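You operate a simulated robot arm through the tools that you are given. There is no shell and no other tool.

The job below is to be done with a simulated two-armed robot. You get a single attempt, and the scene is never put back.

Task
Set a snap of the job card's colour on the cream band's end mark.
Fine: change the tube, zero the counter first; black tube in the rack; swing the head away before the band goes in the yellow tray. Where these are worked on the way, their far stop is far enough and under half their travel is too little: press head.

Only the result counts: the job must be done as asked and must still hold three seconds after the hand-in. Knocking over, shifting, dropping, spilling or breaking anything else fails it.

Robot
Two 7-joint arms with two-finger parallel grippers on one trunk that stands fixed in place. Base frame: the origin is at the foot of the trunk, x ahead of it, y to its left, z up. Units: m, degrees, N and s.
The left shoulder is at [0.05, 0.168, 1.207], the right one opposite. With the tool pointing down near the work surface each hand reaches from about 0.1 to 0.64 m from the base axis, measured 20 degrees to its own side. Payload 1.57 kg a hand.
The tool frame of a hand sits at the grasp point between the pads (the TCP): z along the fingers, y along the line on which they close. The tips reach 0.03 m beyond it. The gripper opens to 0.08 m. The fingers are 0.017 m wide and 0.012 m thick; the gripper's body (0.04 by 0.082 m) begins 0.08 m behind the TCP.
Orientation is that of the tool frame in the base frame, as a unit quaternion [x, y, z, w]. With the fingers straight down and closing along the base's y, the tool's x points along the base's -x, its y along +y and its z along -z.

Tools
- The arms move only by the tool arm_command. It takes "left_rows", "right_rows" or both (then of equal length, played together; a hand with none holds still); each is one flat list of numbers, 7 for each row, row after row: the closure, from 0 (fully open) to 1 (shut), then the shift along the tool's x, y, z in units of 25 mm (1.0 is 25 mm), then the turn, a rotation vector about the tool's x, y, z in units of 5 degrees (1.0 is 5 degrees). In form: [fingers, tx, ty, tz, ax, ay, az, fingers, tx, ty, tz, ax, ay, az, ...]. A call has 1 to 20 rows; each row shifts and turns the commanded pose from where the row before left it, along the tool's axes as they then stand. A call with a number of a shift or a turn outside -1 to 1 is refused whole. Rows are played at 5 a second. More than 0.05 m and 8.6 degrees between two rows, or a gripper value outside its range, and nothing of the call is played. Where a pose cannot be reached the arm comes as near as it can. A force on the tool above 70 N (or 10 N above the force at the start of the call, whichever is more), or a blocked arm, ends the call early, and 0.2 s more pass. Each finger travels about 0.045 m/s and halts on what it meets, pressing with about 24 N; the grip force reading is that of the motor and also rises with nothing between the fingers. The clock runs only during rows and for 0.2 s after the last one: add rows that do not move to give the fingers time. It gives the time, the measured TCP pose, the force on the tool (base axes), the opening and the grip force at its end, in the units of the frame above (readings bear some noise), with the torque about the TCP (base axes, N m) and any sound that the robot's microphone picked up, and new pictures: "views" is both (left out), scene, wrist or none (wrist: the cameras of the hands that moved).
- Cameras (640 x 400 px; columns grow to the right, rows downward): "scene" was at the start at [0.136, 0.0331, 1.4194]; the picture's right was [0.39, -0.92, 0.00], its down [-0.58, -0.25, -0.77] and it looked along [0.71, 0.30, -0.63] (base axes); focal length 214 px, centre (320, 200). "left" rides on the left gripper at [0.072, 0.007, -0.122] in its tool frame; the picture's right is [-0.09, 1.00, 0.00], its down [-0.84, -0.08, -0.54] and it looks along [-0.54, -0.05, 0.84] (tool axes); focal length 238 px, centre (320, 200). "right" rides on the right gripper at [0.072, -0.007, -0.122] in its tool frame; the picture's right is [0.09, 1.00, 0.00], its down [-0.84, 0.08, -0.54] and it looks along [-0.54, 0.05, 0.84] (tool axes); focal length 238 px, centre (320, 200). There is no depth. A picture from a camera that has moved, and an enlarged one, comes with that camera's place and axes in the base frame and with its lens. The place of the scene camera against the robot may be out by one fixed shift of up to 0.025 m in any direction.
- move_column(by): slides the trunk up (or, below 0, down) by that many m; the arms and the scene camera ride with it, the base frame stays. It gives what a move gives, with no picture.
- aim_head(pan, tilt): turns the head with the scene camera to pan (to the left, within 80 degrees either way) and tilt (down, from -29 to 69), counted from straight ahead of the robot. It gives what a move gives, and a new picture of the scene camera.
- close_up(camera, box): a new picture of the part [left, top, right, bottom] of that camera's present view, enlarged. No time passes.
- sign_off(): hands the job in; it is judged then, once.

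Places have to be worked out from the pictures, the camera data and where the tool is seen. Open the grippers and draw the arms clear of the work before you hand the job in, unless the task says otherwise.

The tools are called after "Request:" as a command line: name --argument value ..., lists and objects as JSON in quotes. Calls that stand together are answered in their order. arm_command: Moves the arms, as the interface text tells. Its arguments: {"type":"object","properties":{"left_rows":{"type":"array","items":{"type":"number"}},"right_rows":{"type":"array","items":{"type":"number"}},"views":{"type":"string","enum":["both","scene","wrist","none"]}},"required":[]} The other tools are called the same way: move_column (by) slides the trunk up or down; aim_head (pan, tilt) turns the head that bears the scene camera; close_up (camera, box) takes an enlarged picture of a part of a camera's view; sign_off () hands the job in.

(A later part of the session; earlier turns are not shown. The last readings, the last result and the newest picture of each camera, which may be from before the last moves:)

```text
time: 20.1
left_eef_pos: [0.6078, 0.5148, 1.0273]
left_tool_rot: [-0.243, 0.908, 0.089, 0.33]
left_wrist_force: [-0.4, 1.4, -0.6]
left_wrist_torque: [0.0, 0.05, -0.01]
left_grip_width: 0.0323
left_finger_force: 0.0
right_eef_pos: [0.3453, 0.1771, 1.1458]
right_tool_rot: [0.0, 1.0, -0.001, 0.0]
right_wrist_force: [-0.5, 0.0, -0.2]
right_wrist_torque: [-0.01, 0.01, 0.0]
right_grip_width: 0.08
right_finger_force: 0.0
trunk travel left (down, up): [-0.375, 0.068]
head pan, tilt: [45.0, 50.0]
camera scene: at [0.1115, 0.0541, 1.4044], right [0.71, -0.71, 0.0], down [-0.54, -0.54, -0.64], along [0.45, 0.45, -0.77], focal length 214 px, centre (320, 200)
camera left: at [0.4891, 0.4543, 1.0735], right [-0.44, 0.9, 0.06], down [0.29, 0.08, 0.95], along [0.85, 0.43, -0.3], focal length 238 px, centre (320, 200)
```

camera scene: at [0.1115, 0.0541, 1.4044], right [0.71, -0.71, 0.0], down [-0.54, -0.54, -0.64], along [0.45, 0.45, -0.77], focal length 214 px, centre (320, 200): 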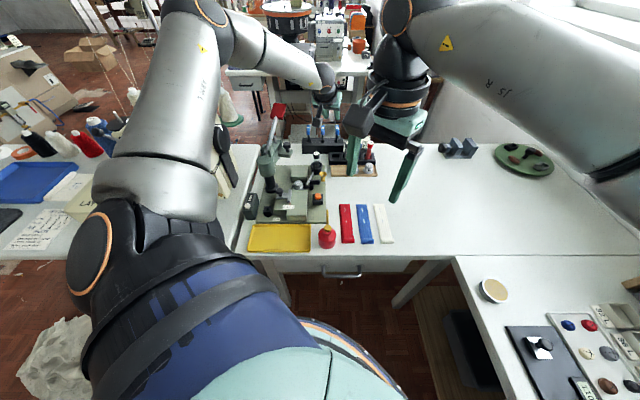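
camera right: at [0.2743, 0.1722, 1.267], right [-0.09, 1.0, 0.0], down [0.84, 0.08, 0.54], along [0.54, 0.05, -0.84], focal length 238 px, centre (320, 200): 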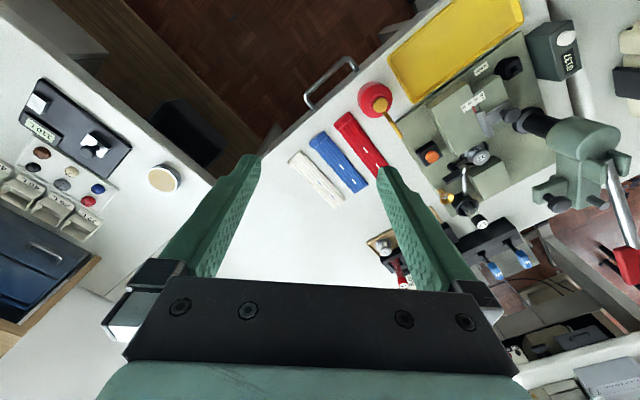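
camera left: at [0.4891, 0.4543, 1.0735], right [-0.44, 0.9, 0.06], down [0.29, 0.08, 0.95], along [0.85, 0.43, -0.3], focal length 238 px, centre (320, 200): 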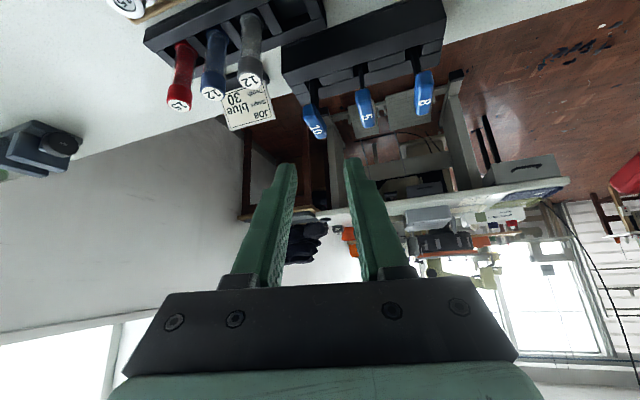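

θ=40° works here. I test further reach to just above the blue tube at z≈0.95.

Request:
arm_command --left_rows '[0.6, 0.03, -0.85, 0.78, 0, 0, 0, 0.6, 0.03, -0.85, 0.78, 0, 0, 0, 0.6, 0.03, -0.85, 0.78, 0, 0, 0, 0.6, 0.03, -0.85, 0.78, 0, 0, 0, 0.6, 0.02, -0.85, 0.78, 0, 0, 0, 0.6, 0, 0, 0, 0, 0, 0]' --views "both"

```text
time: 21.5
left_eef_pos: [0.6508, 0.4559, 0.9849]
left_tool_rot: [-0.244, 0.908, 0.089, 0.33]
left_wrist_force: [0.5, 0.3, 0.0]
left_wrist_torque: [0.01, 0.04, 0.0]
left_grip_width: 0.0322
left_finger_force: 0.0
left hand out of reach, approached as far as the arm can: row 3, 4, 5
right_eef_pos: [0.3454, 0.1771, 1.1468]
right_tool_rot: [0.0, 1.0, 0.0, 0.001]
right_wrist_force: [0.1, -1.0, -0.8]
right_wrist_torque: [0.01, 0.0, 0.05]
right_grip_width: 0.08
right_finger_force: 0.1
trunk travel left (down, up): [-0.375, 0.068]
head pan, tilt: [45.0, 50.0]
camera scene: at [0.1118, 0.0541, 1.4043], right [0.71, -0.71, 0.0], down [-0.54, -0.54, -0.64], along [0.45, 0.45, -0.77], focal length 214 px, centre (320, 200)
camera left: at [0.5323, 0.3959, 1.0323], right [-0.44, 0.9, 0.06], down [0.29, 0.08, 0.95], along [0.85, 0.43, -0.3], focal length 238 px, centre (320, 200)
```

scene: 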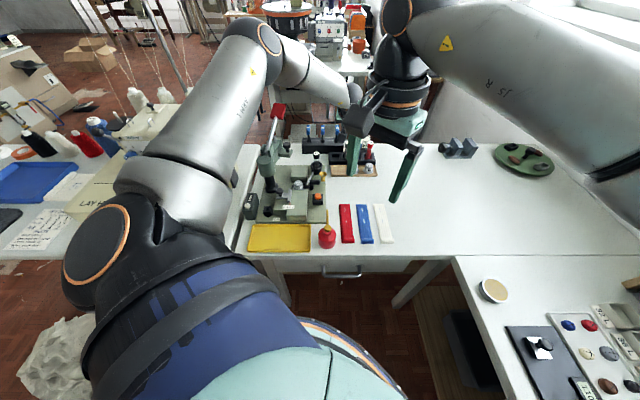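
left: 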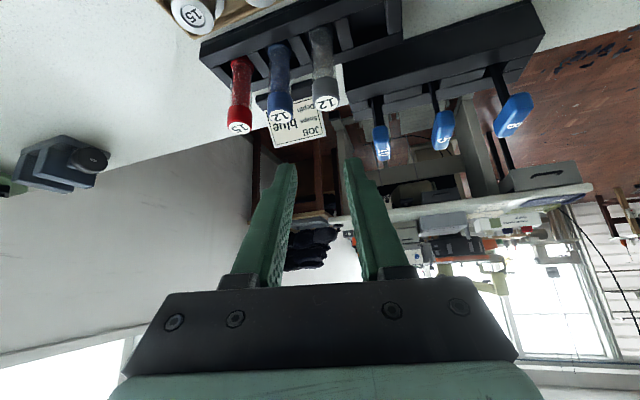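

With 40° tilt it stalls about 6 cm short of the blue tube. Lowering the trunk should level the shoulder with the wrist and extend reach, so I first raise the left hand and pull the right hand up and aside, then slide the trunk down.

Request:
arm_command --left_rows '[0.6, -0.735, 0, -0.876, 0, 0, 0, 0.6, -0.735, 0, -0.876, 0, 0, 0, 0.6, -0.735, 0, -0.876, 0, 0, 0, 0.6, -0.735, 0, -0.876, 0, 0, 0, 0.6, -0.735, 0, -0.876, 0, 0, 0, 0.6, -0.735, 0, -0.876, 0, 0, 0, 0.6, -0.735, 0, -0.876, 0, 0, 0]' --right_rows '[0, 0, -1, -1, 0, 0, 0, 0, 0, -1, -1, 0, 0, 0, 0, 0, -1, -1, 0, 0, 0, 0, 0, -1, -1, 0, 0, 0, 0, 0, -1, -0.5, 0, 0, 0, 0, 0, -1, 0, 0, 0, 0, 0, 0, -1, 0, 0, 0, 0]' --views "none"

Request:
move_column --by -0.18

```text
time: 23.1
left_eef_pos: [0.6509, 0.4556, 1.1887]
left_tool_rot: [-0.243, 0.908, 0.089, 0.33]
left_wrist_force: [0.1, -0.9, 0.6]
left_wrist_torque: [0.0, -0.04, 0.03]
left_grip_width: 0.0321
left_finger_force: 0.1
right_eef_pos: [0.3434, -0.0005, 1.2528]
right_tool_rot: [0.0, 1.0, 0.0, 0.0]
right_wrist_force: [-0.7, -0.5, -0.3]
right_wrist_torque: [0.0, 0.0, 0.03]
right_grip_width: 0.0798
right_finger_force: 0.1
trunk travel left (down, up): [-0.375, 0.068]
head pan, tilt: [45.0, 50.0]
```

```text
time: 25.1
left_eef_pos: [0.6505, 0.4564, 1.0071]
left_tool_rot: [-0.243, 0.908, 0.088, 0.33]
left_wrist_force: [-0.9, -0.3, 0.8]
left_wrist_torque: [0.01, 0.0, 0.03]
left_grip_width: 0.0319
left_finger_force: 0.1
right_eef_pos: [0.3441, 0.0006, 1.0724]
right_tool_rot: [0.0, 1.0, 0.0, 0.0]
right_wrist_force: [-0.9, 0.6, 0.1]
right_wrist_torque: [0.0, 0.02, 0.03]
right_grip_width: 0.0802
right_finger_force: 0.1
trunk travel left (down, up): [-0.195, 0.248]
head pan, tilt: [45.0, 50.0]
```

Trunk is down 0.18. Now I retry moving outward to just above the blue tube.

Request:
arm_command --left_rows '[0.6, -0.035, -0.345, 0.773, 0, 0, 0, 0.6, -0.035, -0.345, 0.773, 0, 0, 0, 0.6, -0.035, -0.345, 0.773, 0, 0, 0, 0.6, -0.035, -0.345, 0.773, 0, 0, 0, 0.6, 0, 0, 0, 0, 0, 0]' --views "both"

```text
time: 26.3
left_eef_pos: [0.6909, 0.454, 0.9496]
left_tool_rot: [-0.242, 0.908, 0.088, 0.331]
left_wrist_force: [1.1, 0.1, 0.4]
left_wrist_torque: [0.03, 0.03, -0.01]
left_grip_width: 0.0318
left_finger_force: 0.0
left hand out of reach, approached as far as the arm can: row 3, 4
right_eef_pos: [0.3442, 0.0012, 1.0735]
right_tool_rot: [0.001, 1.0, 0.0, -0.001]
right_wrist_force: [0.0, -0.1, 0.9]
right_wrist_torque: [0.02, 0.02, -0.02]
right_grip_width: 0.08
right_finger_force: 0.3
trunk travel left (down, up): [-0.195, 0.248]
head pan, tilt: [45.0, 50.0]
camera scene: at [0.1117, 0.0541, 1.2244], right [0.71, -0.71, 0.0], down [-0.54, -0.54, -0.64], along [0.45, 0.45, -0.77], focal length 214 px, centre (320, 200)
camera left: at [0.5723, 0.3946, 0.9956], right [-0.44, 0.9, 0.06], down [0.29, 0.08, 0.95], along [0.85, 0.43, -0.3], focal length 238 px, centre (320, 200)
```

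scene: 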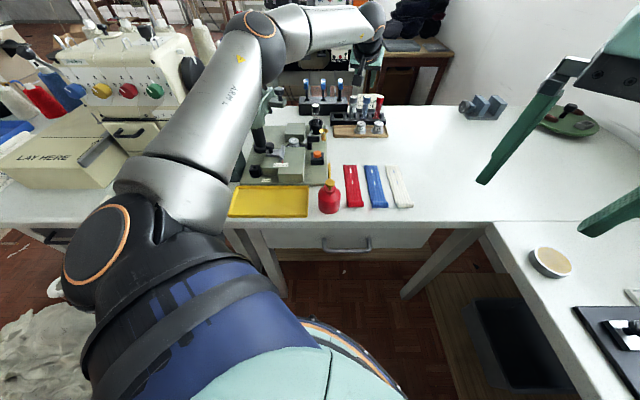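
left: 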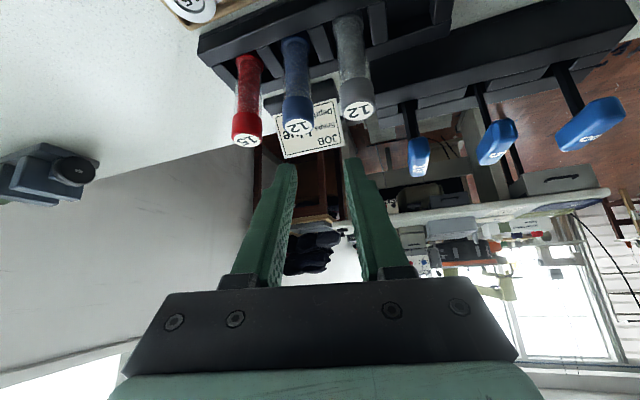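

Better, now short by only 2 cm. I increase the tilt to 60° and step the remaining distance while hovering above the caps.

Request:
arm_command --left_rows '[0.6, 0, 0, 0, 0, -1, 0, 0.6, 0, 0, 0, 0, -1, 0, 0.6, 0, 0, 0, 0, -1, 0, 0.6, 0, 0, 0, 0, -1, 0, 0.6, 0, -0.25, 0.42, 0, 0, 0, 0.6, 0, -0.25, 0.42, 0, 0, 0, 0.6, 0, 0, 0, 0, 0, 0]' --views "both"

```text
time: 27.9
left_eef_pos: [0.7109, 0.4502, 0.937]
left_tool_rot: [-0.224, 0.837, 0.129, 0.483]
left_wrist_force: [0.3, 0.3, -0.8]
left_wrist_torque: [-0.02, 0.03, -0.01]
left_grip_width: 0.0318
left_finger_force: 0.0
right_eef_pos: [0.3434, 0.0016, 1.0731]
right_tool_rot: [0.0, 1.0, 0.0, 0.0]
right_wrist_force: [-0.4, 0.4, 0.0]
right_wrist_torque: [0.01, -0.02, 0.02]
right_grip_width: 0.0798
right_finger_force: 0.0
trunk travel left (down, up): [-0.195, 0.248]
head pan, tilt: [45.0, 50.0]
camera scene: at [0.1118, 0.0541, 1.2244], right [0.71, -0.71, 0.0], down [-0.54, -0.54, -0.64], along [0.45, 0.45, -0.77], focal length 214 px, centre (320, 200)
camera left: at [0.5865, 0.3852, 0.9354], right [-0.46, 0.89, 0.08], down [-0.01, -0.09, 1.0], along [0.89, 0.46, 0.05], focal length 238 px, centre (320, 200)
```

scene: 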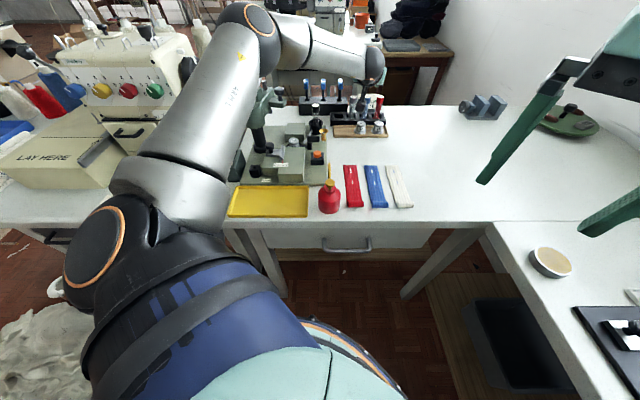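
left: 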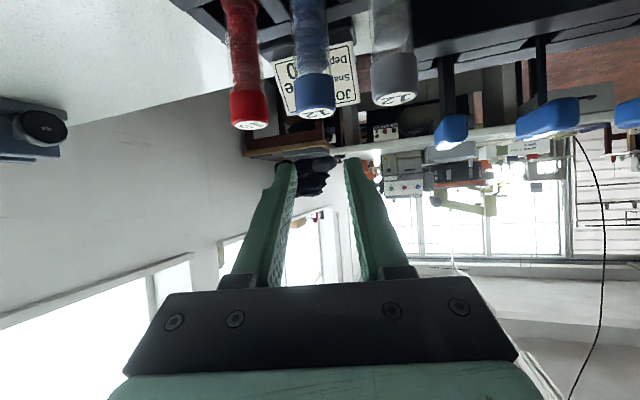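

At 60° tilt the blue tube is in reach. Now I go back to the black tube in the cup with the same tilt: raise, then retreat to above it, opening a bit wider.

Request:
arm_command --left_rows '[0.5, -0.92, 0, -0.53, 0, 0, 0, 0.5, -0.92, 0, -0.53, 0, 0, 0, 0.5, -0.92, 0, -0.53, 0, 0, 0, 0.5, 0.397, 0.958, -0.688, 0, 0, 0, 0.5, 0.397, 0.958, -0.688, 0, 0, 0, 0.5, 0.397, 0.958, -0.688, 0, 0, 0, 0.5, 0.397, 0.958, -0.688, 0, 0, 0, 0.5, 0.397, 0.958, -0.688, 0, 0, 0, 0.5, 0.397, 0.958, -0.688, 0, 0, 0, 0.5, 0, 0, 0, 0, 0, 0]' --views "both"

```text
time: 30.1
left_eef_pos: [0.5403, 0.5131, 1.0181]
left_tool_rot: [-0.225, 0.836, 0.13, 0.483]
left_wrist_force: [0.5, -0.1, 0.8]
left_wrist_torque: [0.0, 0.0, 0.02]
left_grip_width: 0.0401
left_finger_force: 0.0
right_eef_pos: [0.3444, 0.0008, 1.0735]
right_tool_rot: [0.001, 1.0, 0.0, 0.0]
right_wrist_force: [-0.7, 0.1, 0.5]
right_wrist_torque: [0.03, -0.03, -0.01]
right_grip_width: 0.0801
right_finger_force: 0.1
trunk travel left (down, up): [-0.195, 0.248]
head pan, tilt: [45.0, 50.0]
camera scene: at [0.1116, 0.0542, 1.2243], right [0.71, -0.71, 0.0], down [-0.54, -0.54, -0.64], along [0.45, 0.45, -0.77], focal length 214 px, centre (320, 200)
camera left: at [0.4139, 0.4486, 1.0167], right [-0.46, 0.89, 0.08], down [-0.01, -0.09, 1.0], along [0.89, 0.46, 0.05], focal length 238 px, centre (320, 200)
```

scene: 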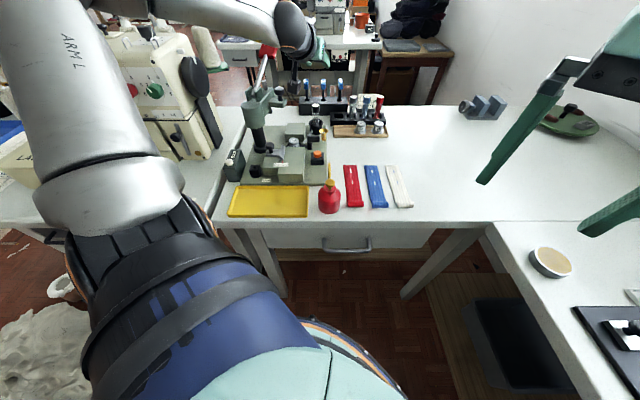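
left: 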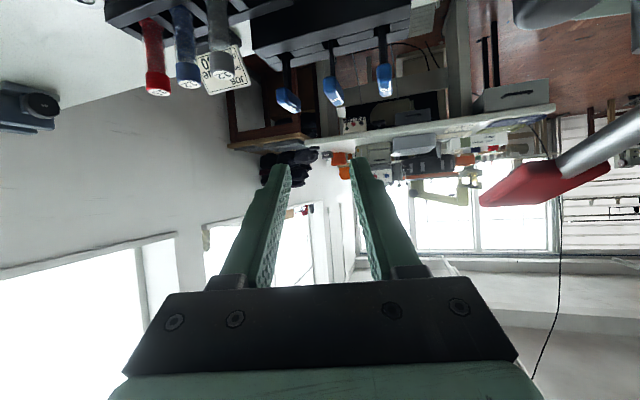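

The scene view cuts off the elbow. Before descending I check where the forearm lies relative to the press head by tilting the head up.

Request:
aim_head --pan 50 --tilt 25

```text
time: 30.9
left_eef_pos: [0.5406, 0.5131, 1.0194]
left_tool_rot: [-0.224, 0.836, 0.129, 0.483]
left_wrist_force: [0.1, -0.2, 1.2]
left_wrist_torque: [0.03, -0.01, 0.01]
left_grip_width: 0.0399
left_finger_force: 0.1
right_eef_pos: [0.3442, 0.0007, 1.0719]
right_tool_rot: [0.0, 1.0, 0.0, -0.001]
right_wrist_force: [-0.5, -0.9, -0.3]
right_wrist_torque: [-0.03, 0.0, 0.01]
right_grip_width: 0.0801
right_finger_force: 0.1
trunk travel left (down, up): [-0.195, 0.248]
head pan, tilt: [50.0, 25.0]
camera scene: at [0.1165, 0.0703, 1.2618], right [0.77, -0.64, 0.0], down [-0.27, -0.32, -0.91], along [0.58, 0.69, -0.42], focal length 214 px, centre (320, 200)
```

scene: 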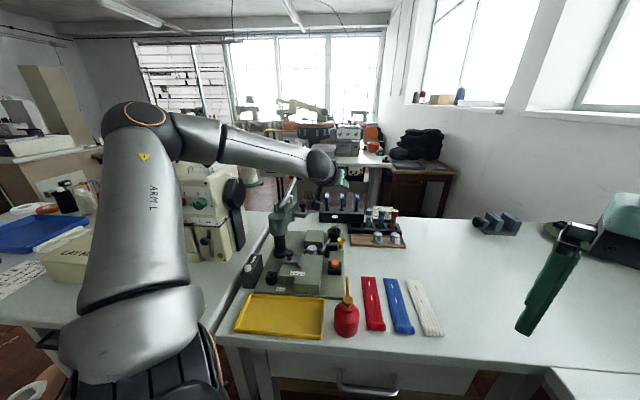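

The forearm runs at y≈0.42, well clear of the press head. I descend to just above the black cap and check with the scene and right cameras.

Request:
arm_command --left_rows '[0.5, 0.79, 0.04, 0.425, 0, 0, 0, 0.5, 0.79, 0.04, 0.425, 0, 0, 0, 0.5, 0.79, 0.04, 0.425, 0, 0, 0, 0.5, 0.79, 0.04, 0.425, 0, 0, 0, 0.5, 0, 0, 0, 0, 0, 0]' --views "scene"

Request:
close_up --camera "scene" --box '[270, 180, 370, 260]'

Request:
close_up --camera "right" --box '[450, 100, 640, 300]'

```text
time: 32.1
left_eef_pos: [0.5336, 0.5155, 0.9282]
left_tool_rot: [-0.225, 0.836, 0.13, 0.484]
left_wrist_force: [-0.6, 0.0, -0.4]
left_wrist_torque: [0.0, -0.06, 0.0]
left_grip_width: 0.0399
left_finger_force: 0.1
right_eef_pos: [0.3444, 0.0017, 1.0723]
right_tool_rot: [0.0, 1.0, -0.001, 0.0]
right_wrist_force: [-0.2, 0.4, 0.3]
right_wrist_torque: [0.02, -0.01, 0.01]
right_grip_width: 0.0798
right_finger_force: 0.1
trunk travel left (down, up): [-0.195, 0.248]
head pan, tilt: [50.0, 25.0]
camera scene: at [0.1165, 0.0703, 1.2618], right [0.77, -0.64, 0.0], down [-0.27, -0.32, -0.91], along [0.58, 0.69, -0.42], focal length 214 px, centre (320, 200)
```

scene: 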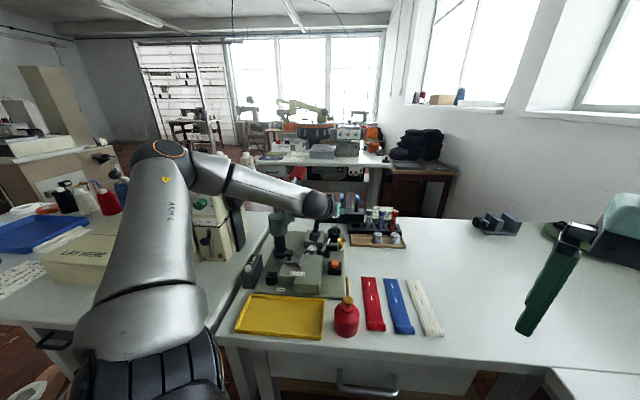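

```text
5.00 times, centred on (320, 220) of scene
camera zoom: at [0.1165, 0.0703, 1.2618], right [0.77, -0.64, 0.0], down [-0.27, -0.32, -0.91], along [0.58, 0.69, -0.42], focal length 1072 px, centre (320, 100)
```

zoom: 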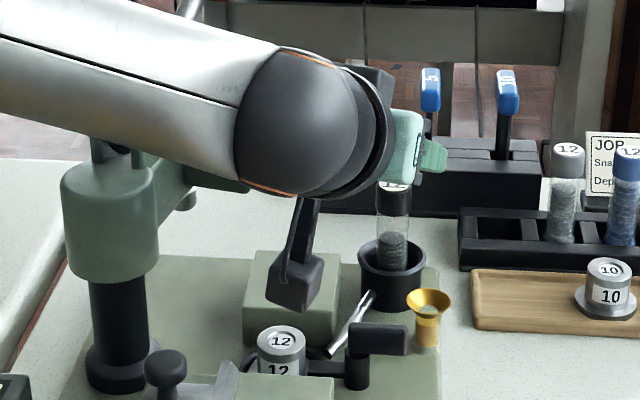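

```text
2.00 times, centred on (545, 200) of right
camera zoom: at [0.2729, -0.0043, 1.194], right [-0.09, 1.0, 0.0], down [0.84, 0.08, 0.54], along [0.54, 0.05, -0.84], focal length 477 px, centre (-130, 200)
```

zoom: 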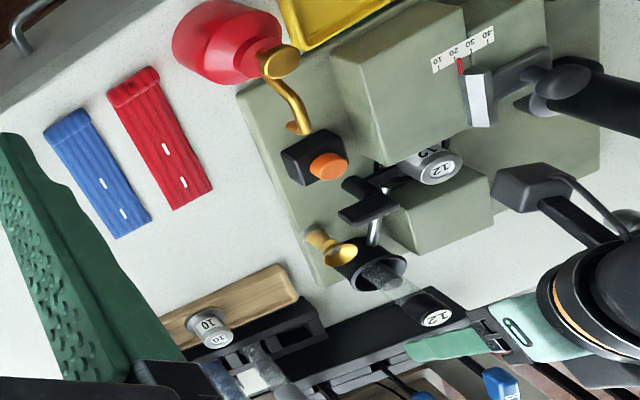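

The wrist camera hangs below the tilted hand but keeps about 2 cm above the front block at grip height. The right camera confirms the cap at (0.536, 0.515), so I descend to z≈0.89 around it.

Request:
arm_command --left_rows '[0.5, 0.43, -0.02, 0.27, 0, 0, 0, 0.5, 0.43, -0.02, 0.27, 0, 0, 0, 0.5, 0.42, -0.02, 0.27, 0, 0, 0, 0.5, 0, 0, 0, 0, 0, 0]' --views "none"

Request:
close_up --camera "scene" --box '[270, 180, 370, 260]'

Request:
close_up --camera "right" --box '[530, 130, 640, 270]'

```text
time: 33.1
left_eef_pos: [0.5333, 0.5158, 0.891]
left_tool_rot: [-0.224, 0.836, 0.13, 0.483]
left_wrist_force: [-0.1, 0.2, -0.3]
left_wrist_torque: [0.0, -0.01, -0.02]
left_grip_width: 0.0401
left_finger_force: 0.0
right_eef_pos: [0.3435, 0.0014, 1.0735]
right_tool_rot: [0.0, 1.0, 0.0, 0.001]
right_wrist_force: [0.0, 0.5, -0.1]
right_wrist_torque: [0.03, -0.01, -0.02]
right_grip_width: 0.0799
right_finger_force: 0.0
trunk travel left (down, up): [-0.195, 0.248]
head pan, tilt: [50.0, 25.0]
```

```text
5.00 times, centred on (320, 220) of scene
camera zoom: at [0.1165, 0.0703, 1.2618], right [0.77, -0.64, 0.0], down [-0.27, -0.32, -0.91], along [0.58, 0.69, -0.42], focal length 1072 px, centre (320, 100)
```

zoom: 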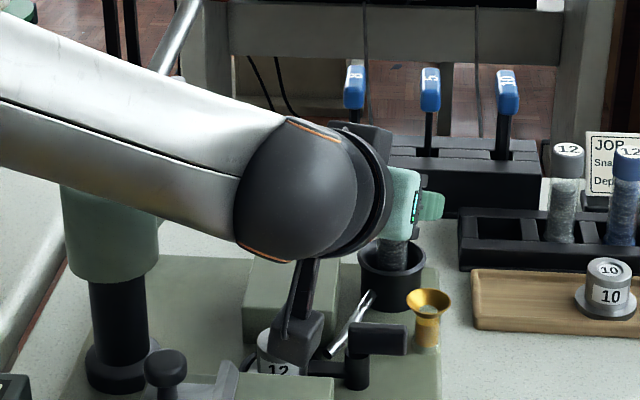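

```text
2.86 times, centred on (585, 200) of right
camera zoom: at [0.2729, -0.0043, 1.194], right [-0.09, 1.0, 0.0], down [0.84, 0.08, 0.54], along [0.54, 0.05, -0.84], focal length 681 px, centre (-437, 200)
```

zoom: 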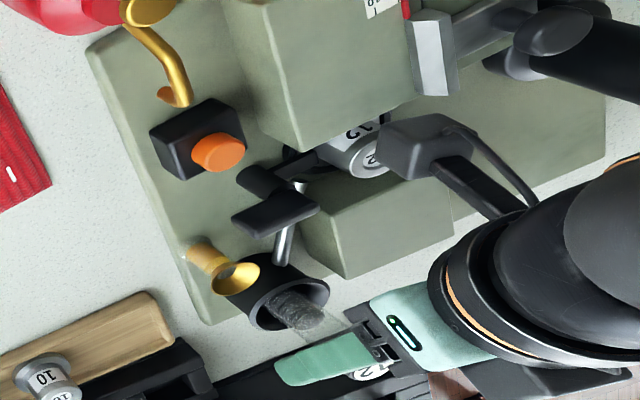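

The fingers straddle the black cap. I close the gripper on it.

Request:
arm_command --left_rows '[1, 0, 0, 0, 0, 0, 0, 1, 0, 0, 0, 0, 0, 0, 1, 0, 0, 0, 0, 0, 0, 1, 0, 0, 0, 0, 0, 0, 1, 0, 0, 0, 0, 0, 0]' --views "none"

Request:
close_up --camera "right" --box '[530, 130, 640, 270]'

```text
time: 34.4
left_eef_pos: [0.5337, 0.5152, 0.8916]
left_tool_rot: [-0.224, 0.837, 0.129, 0.483]
left_wrist_force: [-0.4, -0.1, 0.2]
left_wrist_torque: [0.0, -0.03, -0.01]
left_grip_width: 0.0225
left_finger_force: 24.2
right_eef_pos: [0.3449, 0.001, 1.0727]
right_tool_rot: [0.0, 1.0, 0.0, 0.0]
right_wrist_force: [0.1, 0.2, -0.9]
right_wrist_torque: [0.02, 0.02, 0.02]
right_grip_width: 0.0802
right_finger_force: 0.1
trunk travel left (down, up): [-0.195, 0.248]
head pan, tilt: [50.0, 25.0]
```

```text
2.86 times, centred on (585, 200) of right
camera zoom: at [0.2729, -0.0043, 1.194], right [-0.09, 1.0, 0.0], down [0.84, 0.08, 0.54], along [0.54, 0.05, -0.84], focal length 681 px, centre (-437, 200)
```

zoom: 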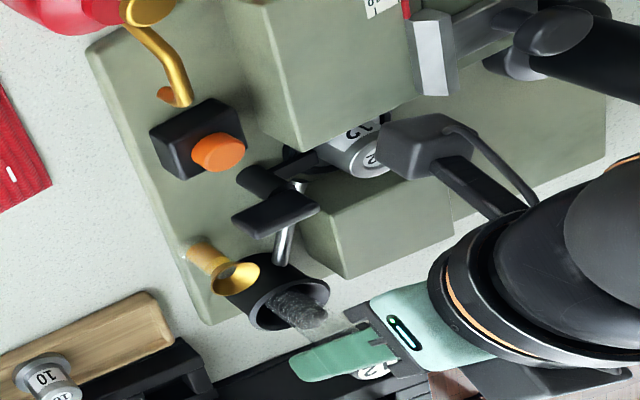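

Gripped at 22.5 mm width. I lift straight up 10 cm.

Request:
arm_command --left_rows '[1, -0.433, 0, -0.25, 0, 0, 0, 1, -0.433, 0, -0.25, 0, 0, 0, 1, -0.866, 0, -0.5, 0, 0, 0, 1, -0.866, 0, -0.5, 0, 0, 0, 1, -0.866, 0, -0.5, 0, 0, 0, 1, 0, 0, 0, 0, 0, 0]' --views "none"

Request:
close_up --camera "scene" --box '[270, 160, 420, 260]'

Request:
close_up --camera "right" --box '[480, 130, 640, 330]'

```text
time: 35.8
left_eef_pos: [0.5347, 0.5179, 0.9944]
left_tool_rot: [-0.225, 0.836, 0.13, 0.483]
left_wrist_force: [1.2, -0.5, 0.2]
left_wrist_torque: [-0.04, 0.02, -0.03]
left_grip_width: 0.0229
left_finger_force: 23.8
right_eef_pos: [0.3445, 0.0018, 1.0741]
right_tool_rot: [0.0, 1.0, 0.001, 0.0]
right_wrist_force: [-0.5, -0.7, 0.1]
right_wrist_torque: [-0.06, -0.01, 0.0]
right_grip_width: 0.0799
right_finger_force: 0.1
trunk travel left (down, up): [-0.195, 0.248]
head pan, tilt: [50.0, 25.0]
```

```text
4.00 times, centred on (345, 210) of scene
camera zoom: at [0.1166, 0.0703, 1.2618], right [0.77, -0.64, 0.0], down [-0.27, -0.32, -0.91], along [0.58, 0.69, -0.42], focal length 858 px, centre (220, 160)
```

zoom: 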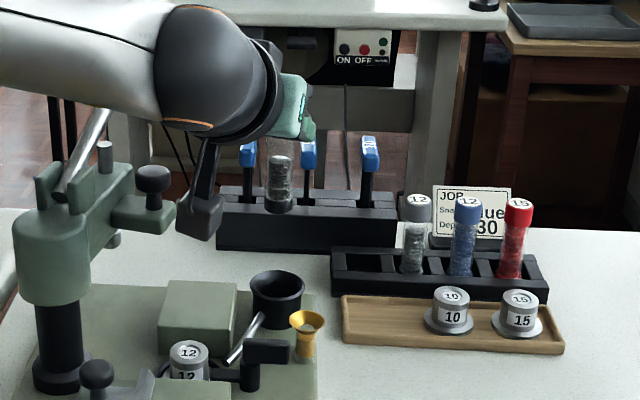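

```text
2.00 times, centred on (560, 230) of right
camera zoom: at [0.2729, -0.0043, 1.1939], right [-0.09, 1.0, 0.0], down [0.84, 0.08, 0.54], along [0.54, 0.05, -0.84], focal length 477 px, centre (-160, 140)
```

zoom: 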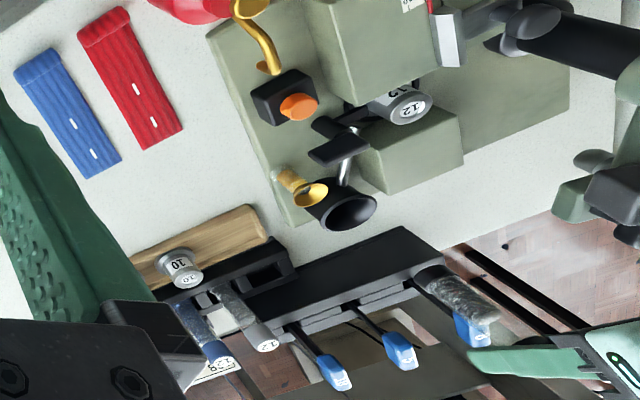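

The tube hangs vertically and is clear of the cup. I zoom on the rack to find the empty slot's centre relative to the tubes.

Request:
close_up --camera "scene" --box '[345, 200, 415, 245]'

Request:
close_up --camera "right" --box '[500, 230, 610, 330]'

```text
8.89 times, centred on (380, 222) of scene
camera zoom: at [0.1166, 0.0703, 1.2618], right [0.77, -0.64, 0.0], down [-0.27, -0.32, -0.91], along [0.58, 0.69, -0.42], focal length 1906 px, centre (-213, 0)
```

zoom: 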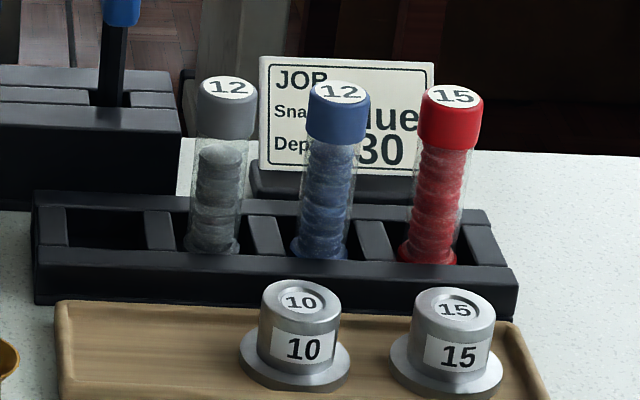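

```text
4.00 times, centred on (555, 280) of right
camera zoom: at [0.2729, -0.0043, 1.1939], right [-0.09, 1.0, 0.0], down [0.84, 0.08, 0.54], along [0.54, 0.05, -0.84], focal length 953 px, centre (-620, -120)
```

zoom: 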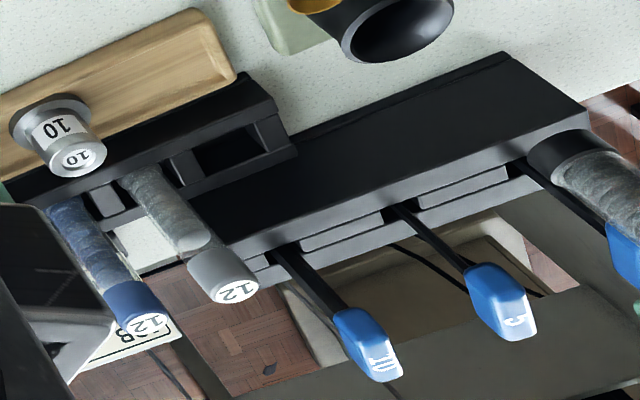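

Slot openings are ~30 mm for a ~20 mm tube; the empty slot centre works out at about (0.651, 0.517). I turn the hand to azimuth 45° (about the vertical) and move above the slot.

Request:
arm_command --left_rows '[1, 0, 0, 0, -0.866, 0, -0.5, 1, 0, 0, 0, -0.866, 0, -0.5, 1, 0, 0, 0, -0.866, 0, -0.5, 1, -0.4, -0.832, 0.695, 0, 0, 0, 1, -0.4, -0.832, 0.695, 0, 0, 0, 1, -0.4, -0.832, 0.695, 0, 0, 0, 1, -0.4, -0.832, 0.695, 0, 0, 0, 1, 0, 0, 0, 0, 0, 0]' --views "none"

Request:
close_up --camera "scene" --box '[320, 170, 430, 250]'

Request:
close_up --camera "right" --box '[480, 200, 640, 400]'

```text
time: 37.5
left_eef_pos: [0.655, 0.5133, 0.9914]
left_tool_rot: [-0.331, 0.8, 0.191, 0.462]
left_wrist_force: [-0.2, 0.5, -0.7]
left_wrist_torque: [-0.02, -0.02, 0.0]
left_grip_width: 0.0226
left_finger_force: 23.7
right_eef_pos: [0.3459, -0.0001, 1.0724]
right_tool_rot: [0.0, 1.0, 0.0, 0.0]
right_wrist_force: [0.6, 0.1, 0.3]
right_wrist_torque: [0.02, 0.01, -0.01]
right_grip_width: 0.0802
right_finger_force: 0.1
trunk travel left (down, up): [-0.195, 0.248]
head pan, tilt: [50.0, 25.0]
```

```text
5.00 times, centred on (375, 210) of scene
camera zoom: at [0.1167, 0.0703, 1.2618], right [0.77, -0.64, 0.0], down [-0.27, -0.32, -0.91], along [0.58, 0.69, -0.42], focal length 1072 px, centre (45, 150)
```

zoom: 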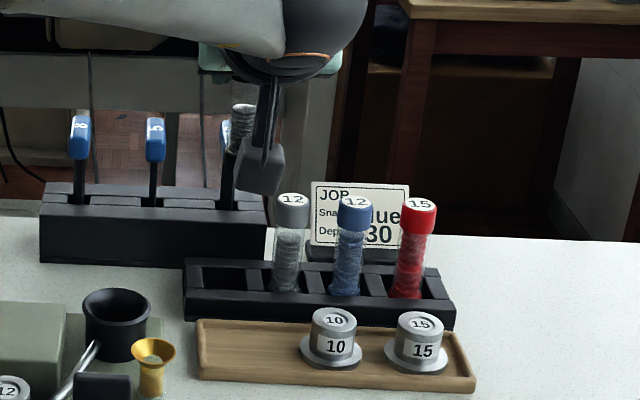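

```text
2.00 times, centred on (560, 300) of right
camera zoom: at [0.273, -0.0043, 1.1939], right [-0.09, 1.0, 0.0], down [0.84, 0.08, 0.54], along [0.54, 0.05, -0.84], focal length 477 px, centre (-160, 0)
```

zoom: 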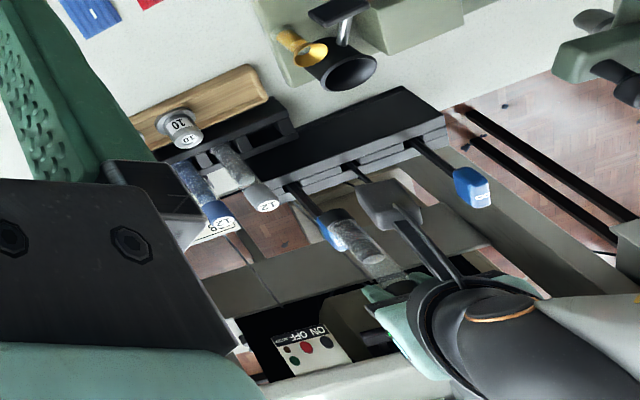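

The tube is near the slot's vertical; about 5.7 mm correction along e1 is needed. I lower to z≈0.93 with that correction and check alignment.

Request:
arm_command --left_rows '[1, 0.693, 0.077, 0.4, 0, 0, 0, 1, 0.693, 0.077, 0.4, 0, 0, 0, 1, 0.693, 0.077, 0.4, 0, 0, 0, 1, 0, 0, 0, 0, 0, 0]' --views "none"

Request:
close_up --camera "scene" --box '[330, 190, 420, 245]'

Request:
close_up --camera "right" --box '[520, 220, 640, 340]'

```text
time: 38.5
left_eef_pos: [0.6485, 0.5204, 0.9314]
left_tool_rot: [-0.33, 0.801, 0.19, 0.462]
left_wrist_force: [-0.2, -0.4, -0.3]
left_wrist_torque: [0.0, 0.04, -0.03]
left_grip_width: 0.0229
left_finger_force: 24.0
right_eef_pos: [0.3438, 0.0019, 1.0725]
right_tool_rot: [0.0, 1.0, 0.0, 0.0]
right_wrist_force: [-0.3, 0.2, -0.5]
right_wrist_torque: [0.02, 0.01, 0.01]
right_grip_width: 0.0804
right_finger_force: 0.1
trunk travel left (down, up): [-0.195, 0.248]
head pan, tilt: [50.0, 25.0]
```

```text
7.11 times, centred on (375, 218) of scene
camera zoom: at [0.1166, 0.0704, 1.2618], right [0.77, -0.64, 0.0], down [-0.27, -0.32, -0.91], along [0.58, 0.69, -0.42], focal length 1525 px, centre (-71, 76)
```

zoom: 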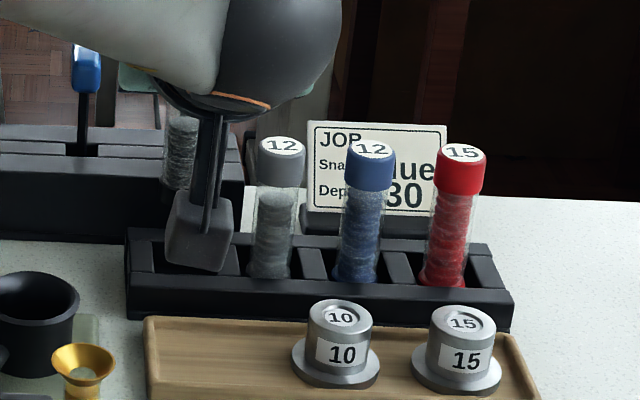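

```text
3.33 times, centred on (580, 280) of right
camera zoom: at [0.2729, -0.0042, 1.1939], right [-0.09, 1.0, 0.0], down [0.84, 0.08, 0.54], along [0.54, 0.05, -0.84], focal length 794 px, centre (-547, -67)
```

zoom: 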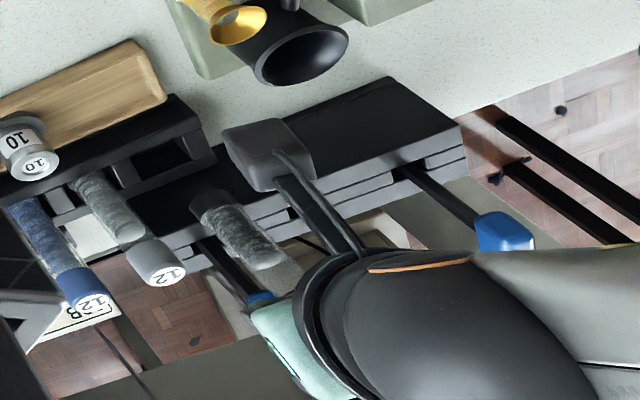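

The tube sits about 4 mm too far along e1. I shift it back and lower in two stages toward the slot floor.

Request:
arm_command --left_rows '[1, 0.06, -0.17, -0.07, 0, 0, 0, 1, 0.4, 0, 0.23, 0, 0, 0, 1, 0.4, 0, 0.23, 0, 0, 0, 1, 0.4, 0, 0.23, 0, 0, 0, 1, 0, 0, 0, 0, 0, 0]' --views "none"

Request:
close_up --camera "scene" --box '[330, 190, 420, 245]'

Request:
close_up --camera "right" --box '[520, 220, 640, 340]'

```text
time: 39.8
left_eef_pos: [0.6501, 0.5136, 0.8956]
left_tool_rot: [-0.331, 0.8, 0.191, 0.462]
left_wrist_force: [0.1, -0.1, -1.0]
left_wrist_torque: [-0.01, 0.0, 0.02]
left_grip_width: 0.0228
left_finger_force: 24.1
right_eef_pos: [0.3431, 0.0008, 1.073]
right_tool_rot: [0.0, 1.0, 0.0, 0.001]
right_wrist_force: [0.4, 0.1, 0.6]
right_wrist_torque: [0.01, 0.01, -0.01]
right_grip_width: 0.0799
right_finger_force: 0.1
trunk travel left (down, up): [-0.195, 0.248]
head pan, tilt: [50.0, 25.0]
```

```text
7.11 times, centred on (375, 218) of scene
camera zoom: at [0.1166, 0.0703, 1.2618], right [0.77, -0.64, 0.0], down [-0.27, -0.32, -0.91], along [0.58, 0.69, -0.42], focal length 1525 px, centre (-71, 76)
```

zoom: 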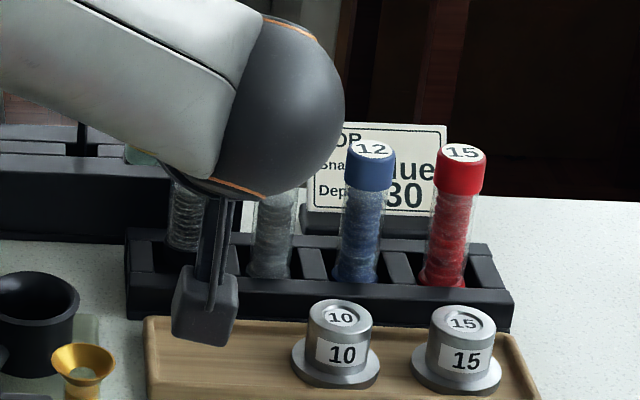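

```text
3.33 times, centred on (580, 280) of right
camera zoom: at [0.273, -0.0042, 1.1939], right [-0.09, 1.0, 0.0], down [0.84, 0.08, 0.54], along [0.54, 0.05, -0.84], focal length 794 px, centre (-547, -67)
```

zoom: 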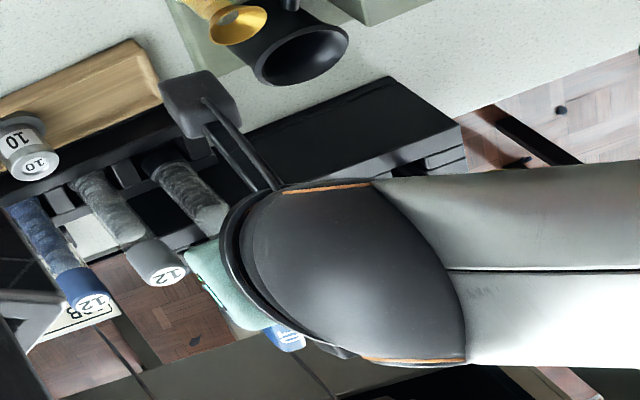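

The tube bottom is entering the slot between dividers. I lower the last ~14 mm slowly.

Request:
arm_command --left_rows '[1, 0.17, 0, 0.1, 0, 0, 0, 1, 0.17, 0, 0.1, 0, 0, 0, 1, 0.12, 0, 0.07, 0, 0, 0, 1, 0, 0, 0, 0, 0, 0]' --views "none"

Request:
close_up --camera "right" --box '[520, 220, 640, 340]'

Request:
close_up --camera "scene" --box '[340, 205, 400, 245]'

```text
time: 40.8
left_eef_pos: [0.6492, 0.5149, 0.8811]
left_tool_rot: [-0.331, 0.8, 0.191, 0.463]
left_wrist_force: [-0.8, 0.0, -0.3]
left_wrist_torque: [-0.02, 0.01, 0.01]
left_grip_width: 0.0226
left_finger_force: 24.5
right_eef_pos: [0.3449, 0.0012, 1.0732]
right_tool_rot: [-0.001, 1.0, 0.001, 0.001]
right_wrist_force: [-0.5, 0.2, -0.5]
right_wrist_torque: [0.01, 0.01, 0.02]
right_grip_width: 0.0803
right_finger_force: 0.1
trunk travel left (down, up): [-0.195, 0.248]
head pan, tilt: [50.0, 25.0]
```

```text
3.33 times, centred on (580, 280) of right
camera zoom: at [0.2729, -0.0043, 1.194], right [-0.09, 1.0, 0.0], down [0.84, 0.08, 0.54], along [0.54, 0.05, -0.84], focal length 794 px, centre (-547, -67)
```

zoom: 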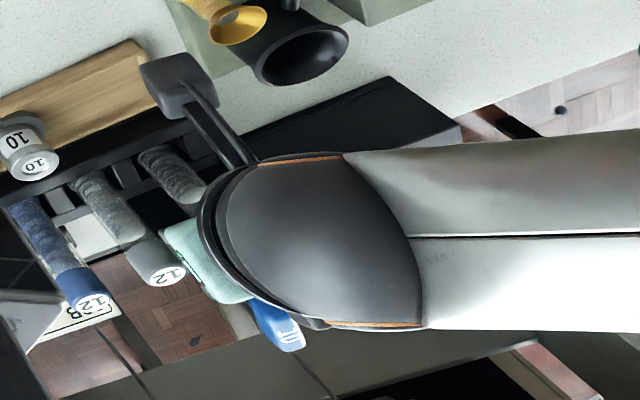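

```text
10.00 times, centred on (370, 225) of scene
camera zoom: at [0.1166, 0.0703, 1.2618], right [0.77, -0.64, 0.0], down [-0.27, -0.32, -0.91], along [0.58, 0.69, -0.42], focal length 2145 px, centre (-180, -50)
```

zoom: 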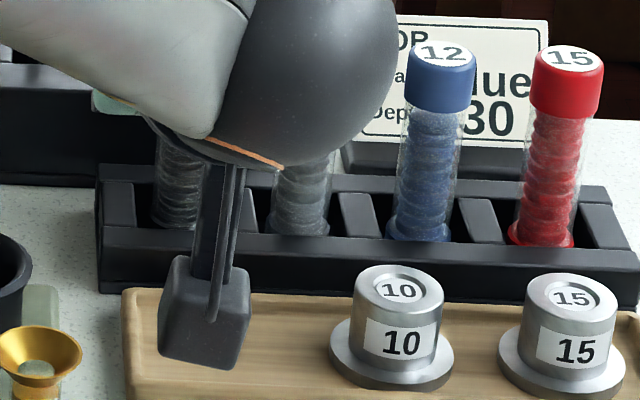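

Nearly on the floor (about 1–2 mm above). I go 2 mm further and read the force.

Request:
arm_command --left_rows '[1, 0.045, 0, 0.026, 0, 0, 0, 1, 0.045, 0, 0.026, 0, 0, 0, 1, 0, 0, 0, 0, 0, 0]' --views "none"

Request:
close_up --camera "scene" --box '[340, 205, 400, 245]'

```text
time: 41.5
left_eef_pos: [0.6503, 0.515, 0.8804]
left_tool_rot: [-0.332, 0.8, 0.191, 0.462]
left_wrist_force: [-0.1, 1.2, 4.0]
left_wrist_torque: [0.07, 0.03, -0.02]
left_grip_width: 0.0229
left_finger_force: 24.1
right_eef_pos: [0.3445, 0.0017, 1.0733]
right_tool_rot: [0.001, 1.0, 0.0, 0.0]
right_wrist_force: [-0.6, -0.3, 0.1]
right_wrist_torque: [0.02, -0.01, 0.01]
right_grip_width: 0.0799
right_finger_force: 0.0
trunk travel left (down, up): [-0.195, 0.248]
head pan, tilt: [50.0, 25.0]
```

```text
10.00 times, centred on (370, 225) of scene
camera zoom: at [0.1161, 0.0701, 1.262], right [0.77, -0.64, 0.0], down [-0.27, -0.32, -0.91], along [0.58, 0.69, -0.42], focal length 2145 px, centre (-180, -50)
```

zoom: 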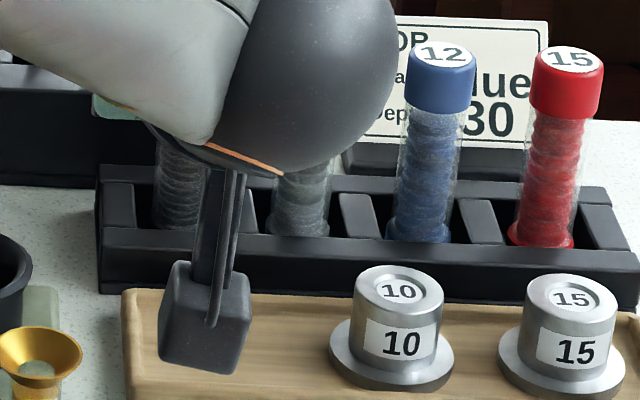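

The tube touches the floor (4 N). I open the fingers only to ~30 mm (so as not to touch the grey cap), wait, then rise straight up.

Request:
arm_command --left_rows '[0.62, 0, 0, 0, 0, 0, 0, 0.62, 0, 0, 0, 0, 0, 0, 0.62, 0, 0, 0, 0, 0, 0, 0.62, 0, 0, 0, 0, 0, 0]' --views "none"

Request:
close_up --camera "scene" --box '[340, 205, 400, 245]'

Request:
close_up --camera "right" --box '[520, 220, 640, 340]'

```text
time: 42.5
left_eef_pos: [0.6495, 0.5144, 0.8791]
left_tool_rot: [-0.331, 0.8, 0.191, 0.462]
left_wrist_force: [-0.2, -0.7, -0.2]
left_wrist_torque: [0.02, 0.01, -0.01]
left_grip_width: 0.0301
left_finger_force: 0.1
right_eef_pos: [0.3447, 0.0013, 1.0722]
right_tool_rot: [0.0, 1.0, 0.0, 0.001]
right_wrist_force: [0.3, -0.3, 0.2]
right_wrist_torque: [0.0, 0.02, 0.0]
right_grip_width: 0.0801
right_finger_force: 0.1
trunk travel left (down, up): [-0.195, 0.248]
head pan, tilt: [50.0, 25.0]
```

```text
10.00 times, centred on (370, 225) of scene
camera zoom: at [0.1165, 0.0703, 1.2618], right [0.77, -0.64, 0.0], down [-0.27, -0.32, -0.91], along [0.58, 0.69, -0.42], focal length 2145 px, centre (-180, -50)
```

zoom: 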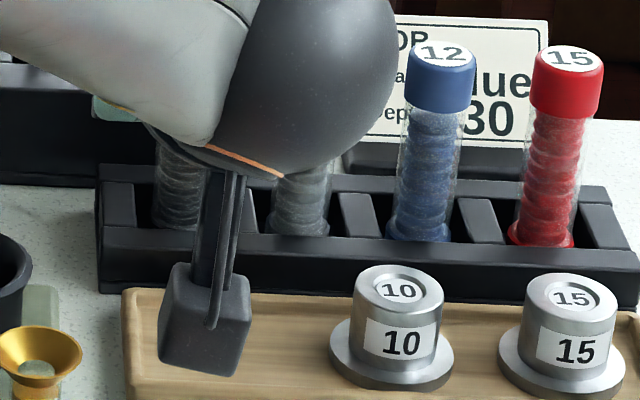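

```text
3.33 times, centred on (580, 280) of right
camera zoom: at [0.2729, -0.0043, 1.194], right [-0.09, 1.0, 0.0], down [0.84, 0.08, 0.54], along [0.54, 0.05, -0.84], focal length 794 px, centre (-547, -67)
```

zoom: 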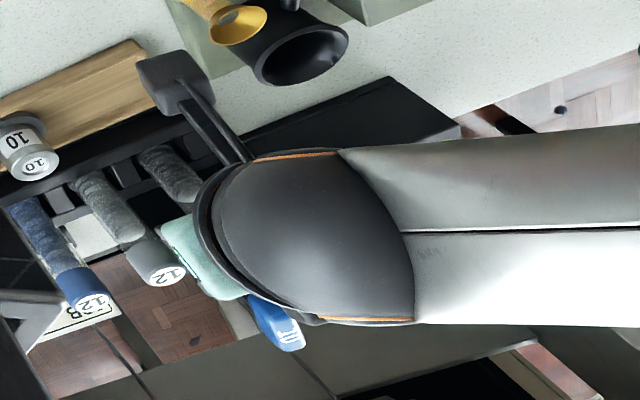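

Released and standing. I rise straight up 8 cm and look again.

Request:
arm_command --left_rows '[0.62, -0.35, 0, -0.2, 0, 0, 0, 0.62, -0.693, 0, -0.4, 0, 0, 0, 0.62, -0.693, 0, -0.4, 0, 0, 0, 0.62, -0.693, 0, -0.4, 0, 0, 0, 0.62, -0.693, 0, -0.4, 0, 0, 0, 0.62, 0, 0, 0, 0, 0, 0]' --views "none"

Request:
close_up --camera "scene" --box '[330, 190, 420, 245]'

Request:
close_up --camera "right" --box '[520, 220, 640, 340]'

```text
time: 44.0
left_eef_pos: [0.6492, 0.5138, 0.9694]
left_tool_rot: [-0.332, 0.8, 0.192, 0.462]
left_wrist_force: [0.3, 0.2, -0.1]
left_wrist_torque: [0.01, 0.01, 0.02]
left_grip_width: 0.0302
left_finger_force: 0.1
right_eef_pos: [0.344, 0.0007, 1.0728]
right_tool_rot: [0.0, 1.0, 0.0, 0.0]
right_wrist_force: [0.7, -0.4, -0.1]
right_wrist_torque: [-0.02, 0.01, -0.02]
right_grip_width: 0.0799
right_finger_force: 0.1
trunk travel left (down, up): [-0.195, 0.248]
head pan, tilt: [50.0, 25.0]
```

```text
7.11 times, centred on (375, 218) of scene
camera zoom: at [0.1165, 0.0703, 1.2618], right [0.77, -0.64, 0.0], down [-0.27, -0.32, -0.91], along [0.58, 0.69, -0.42], focal length 1525 px, centre (-71, 76)
```

zoom: 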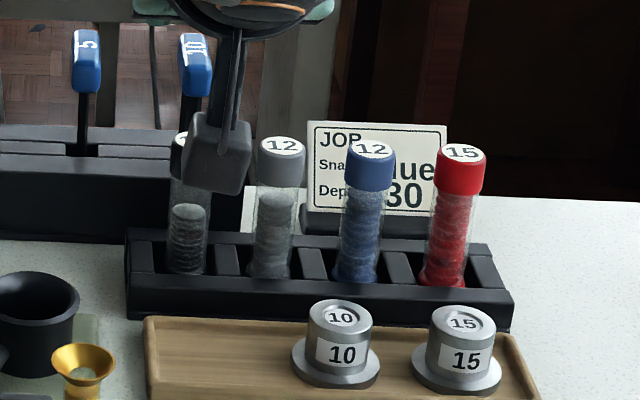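

```text
3.33 times, centred on (580, 280) of right
camera zoom: at [0.2729, -0.0043, 1.194], right [-0.09, 1.0, 0.0], down [0.84, 0.08, 0.54], along [0.54, 0.05, -0.84], focal length 794 px, centre (-547, -67)
```

zoom: 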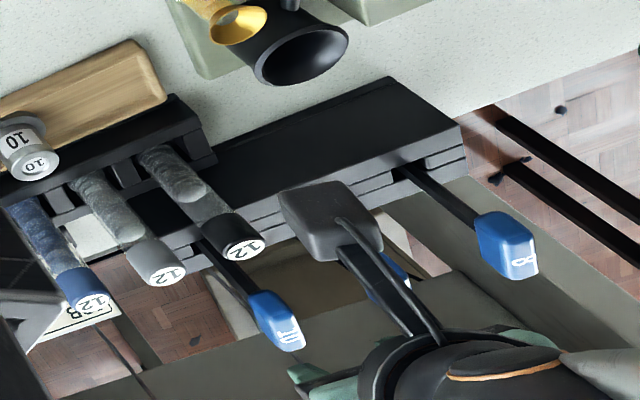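

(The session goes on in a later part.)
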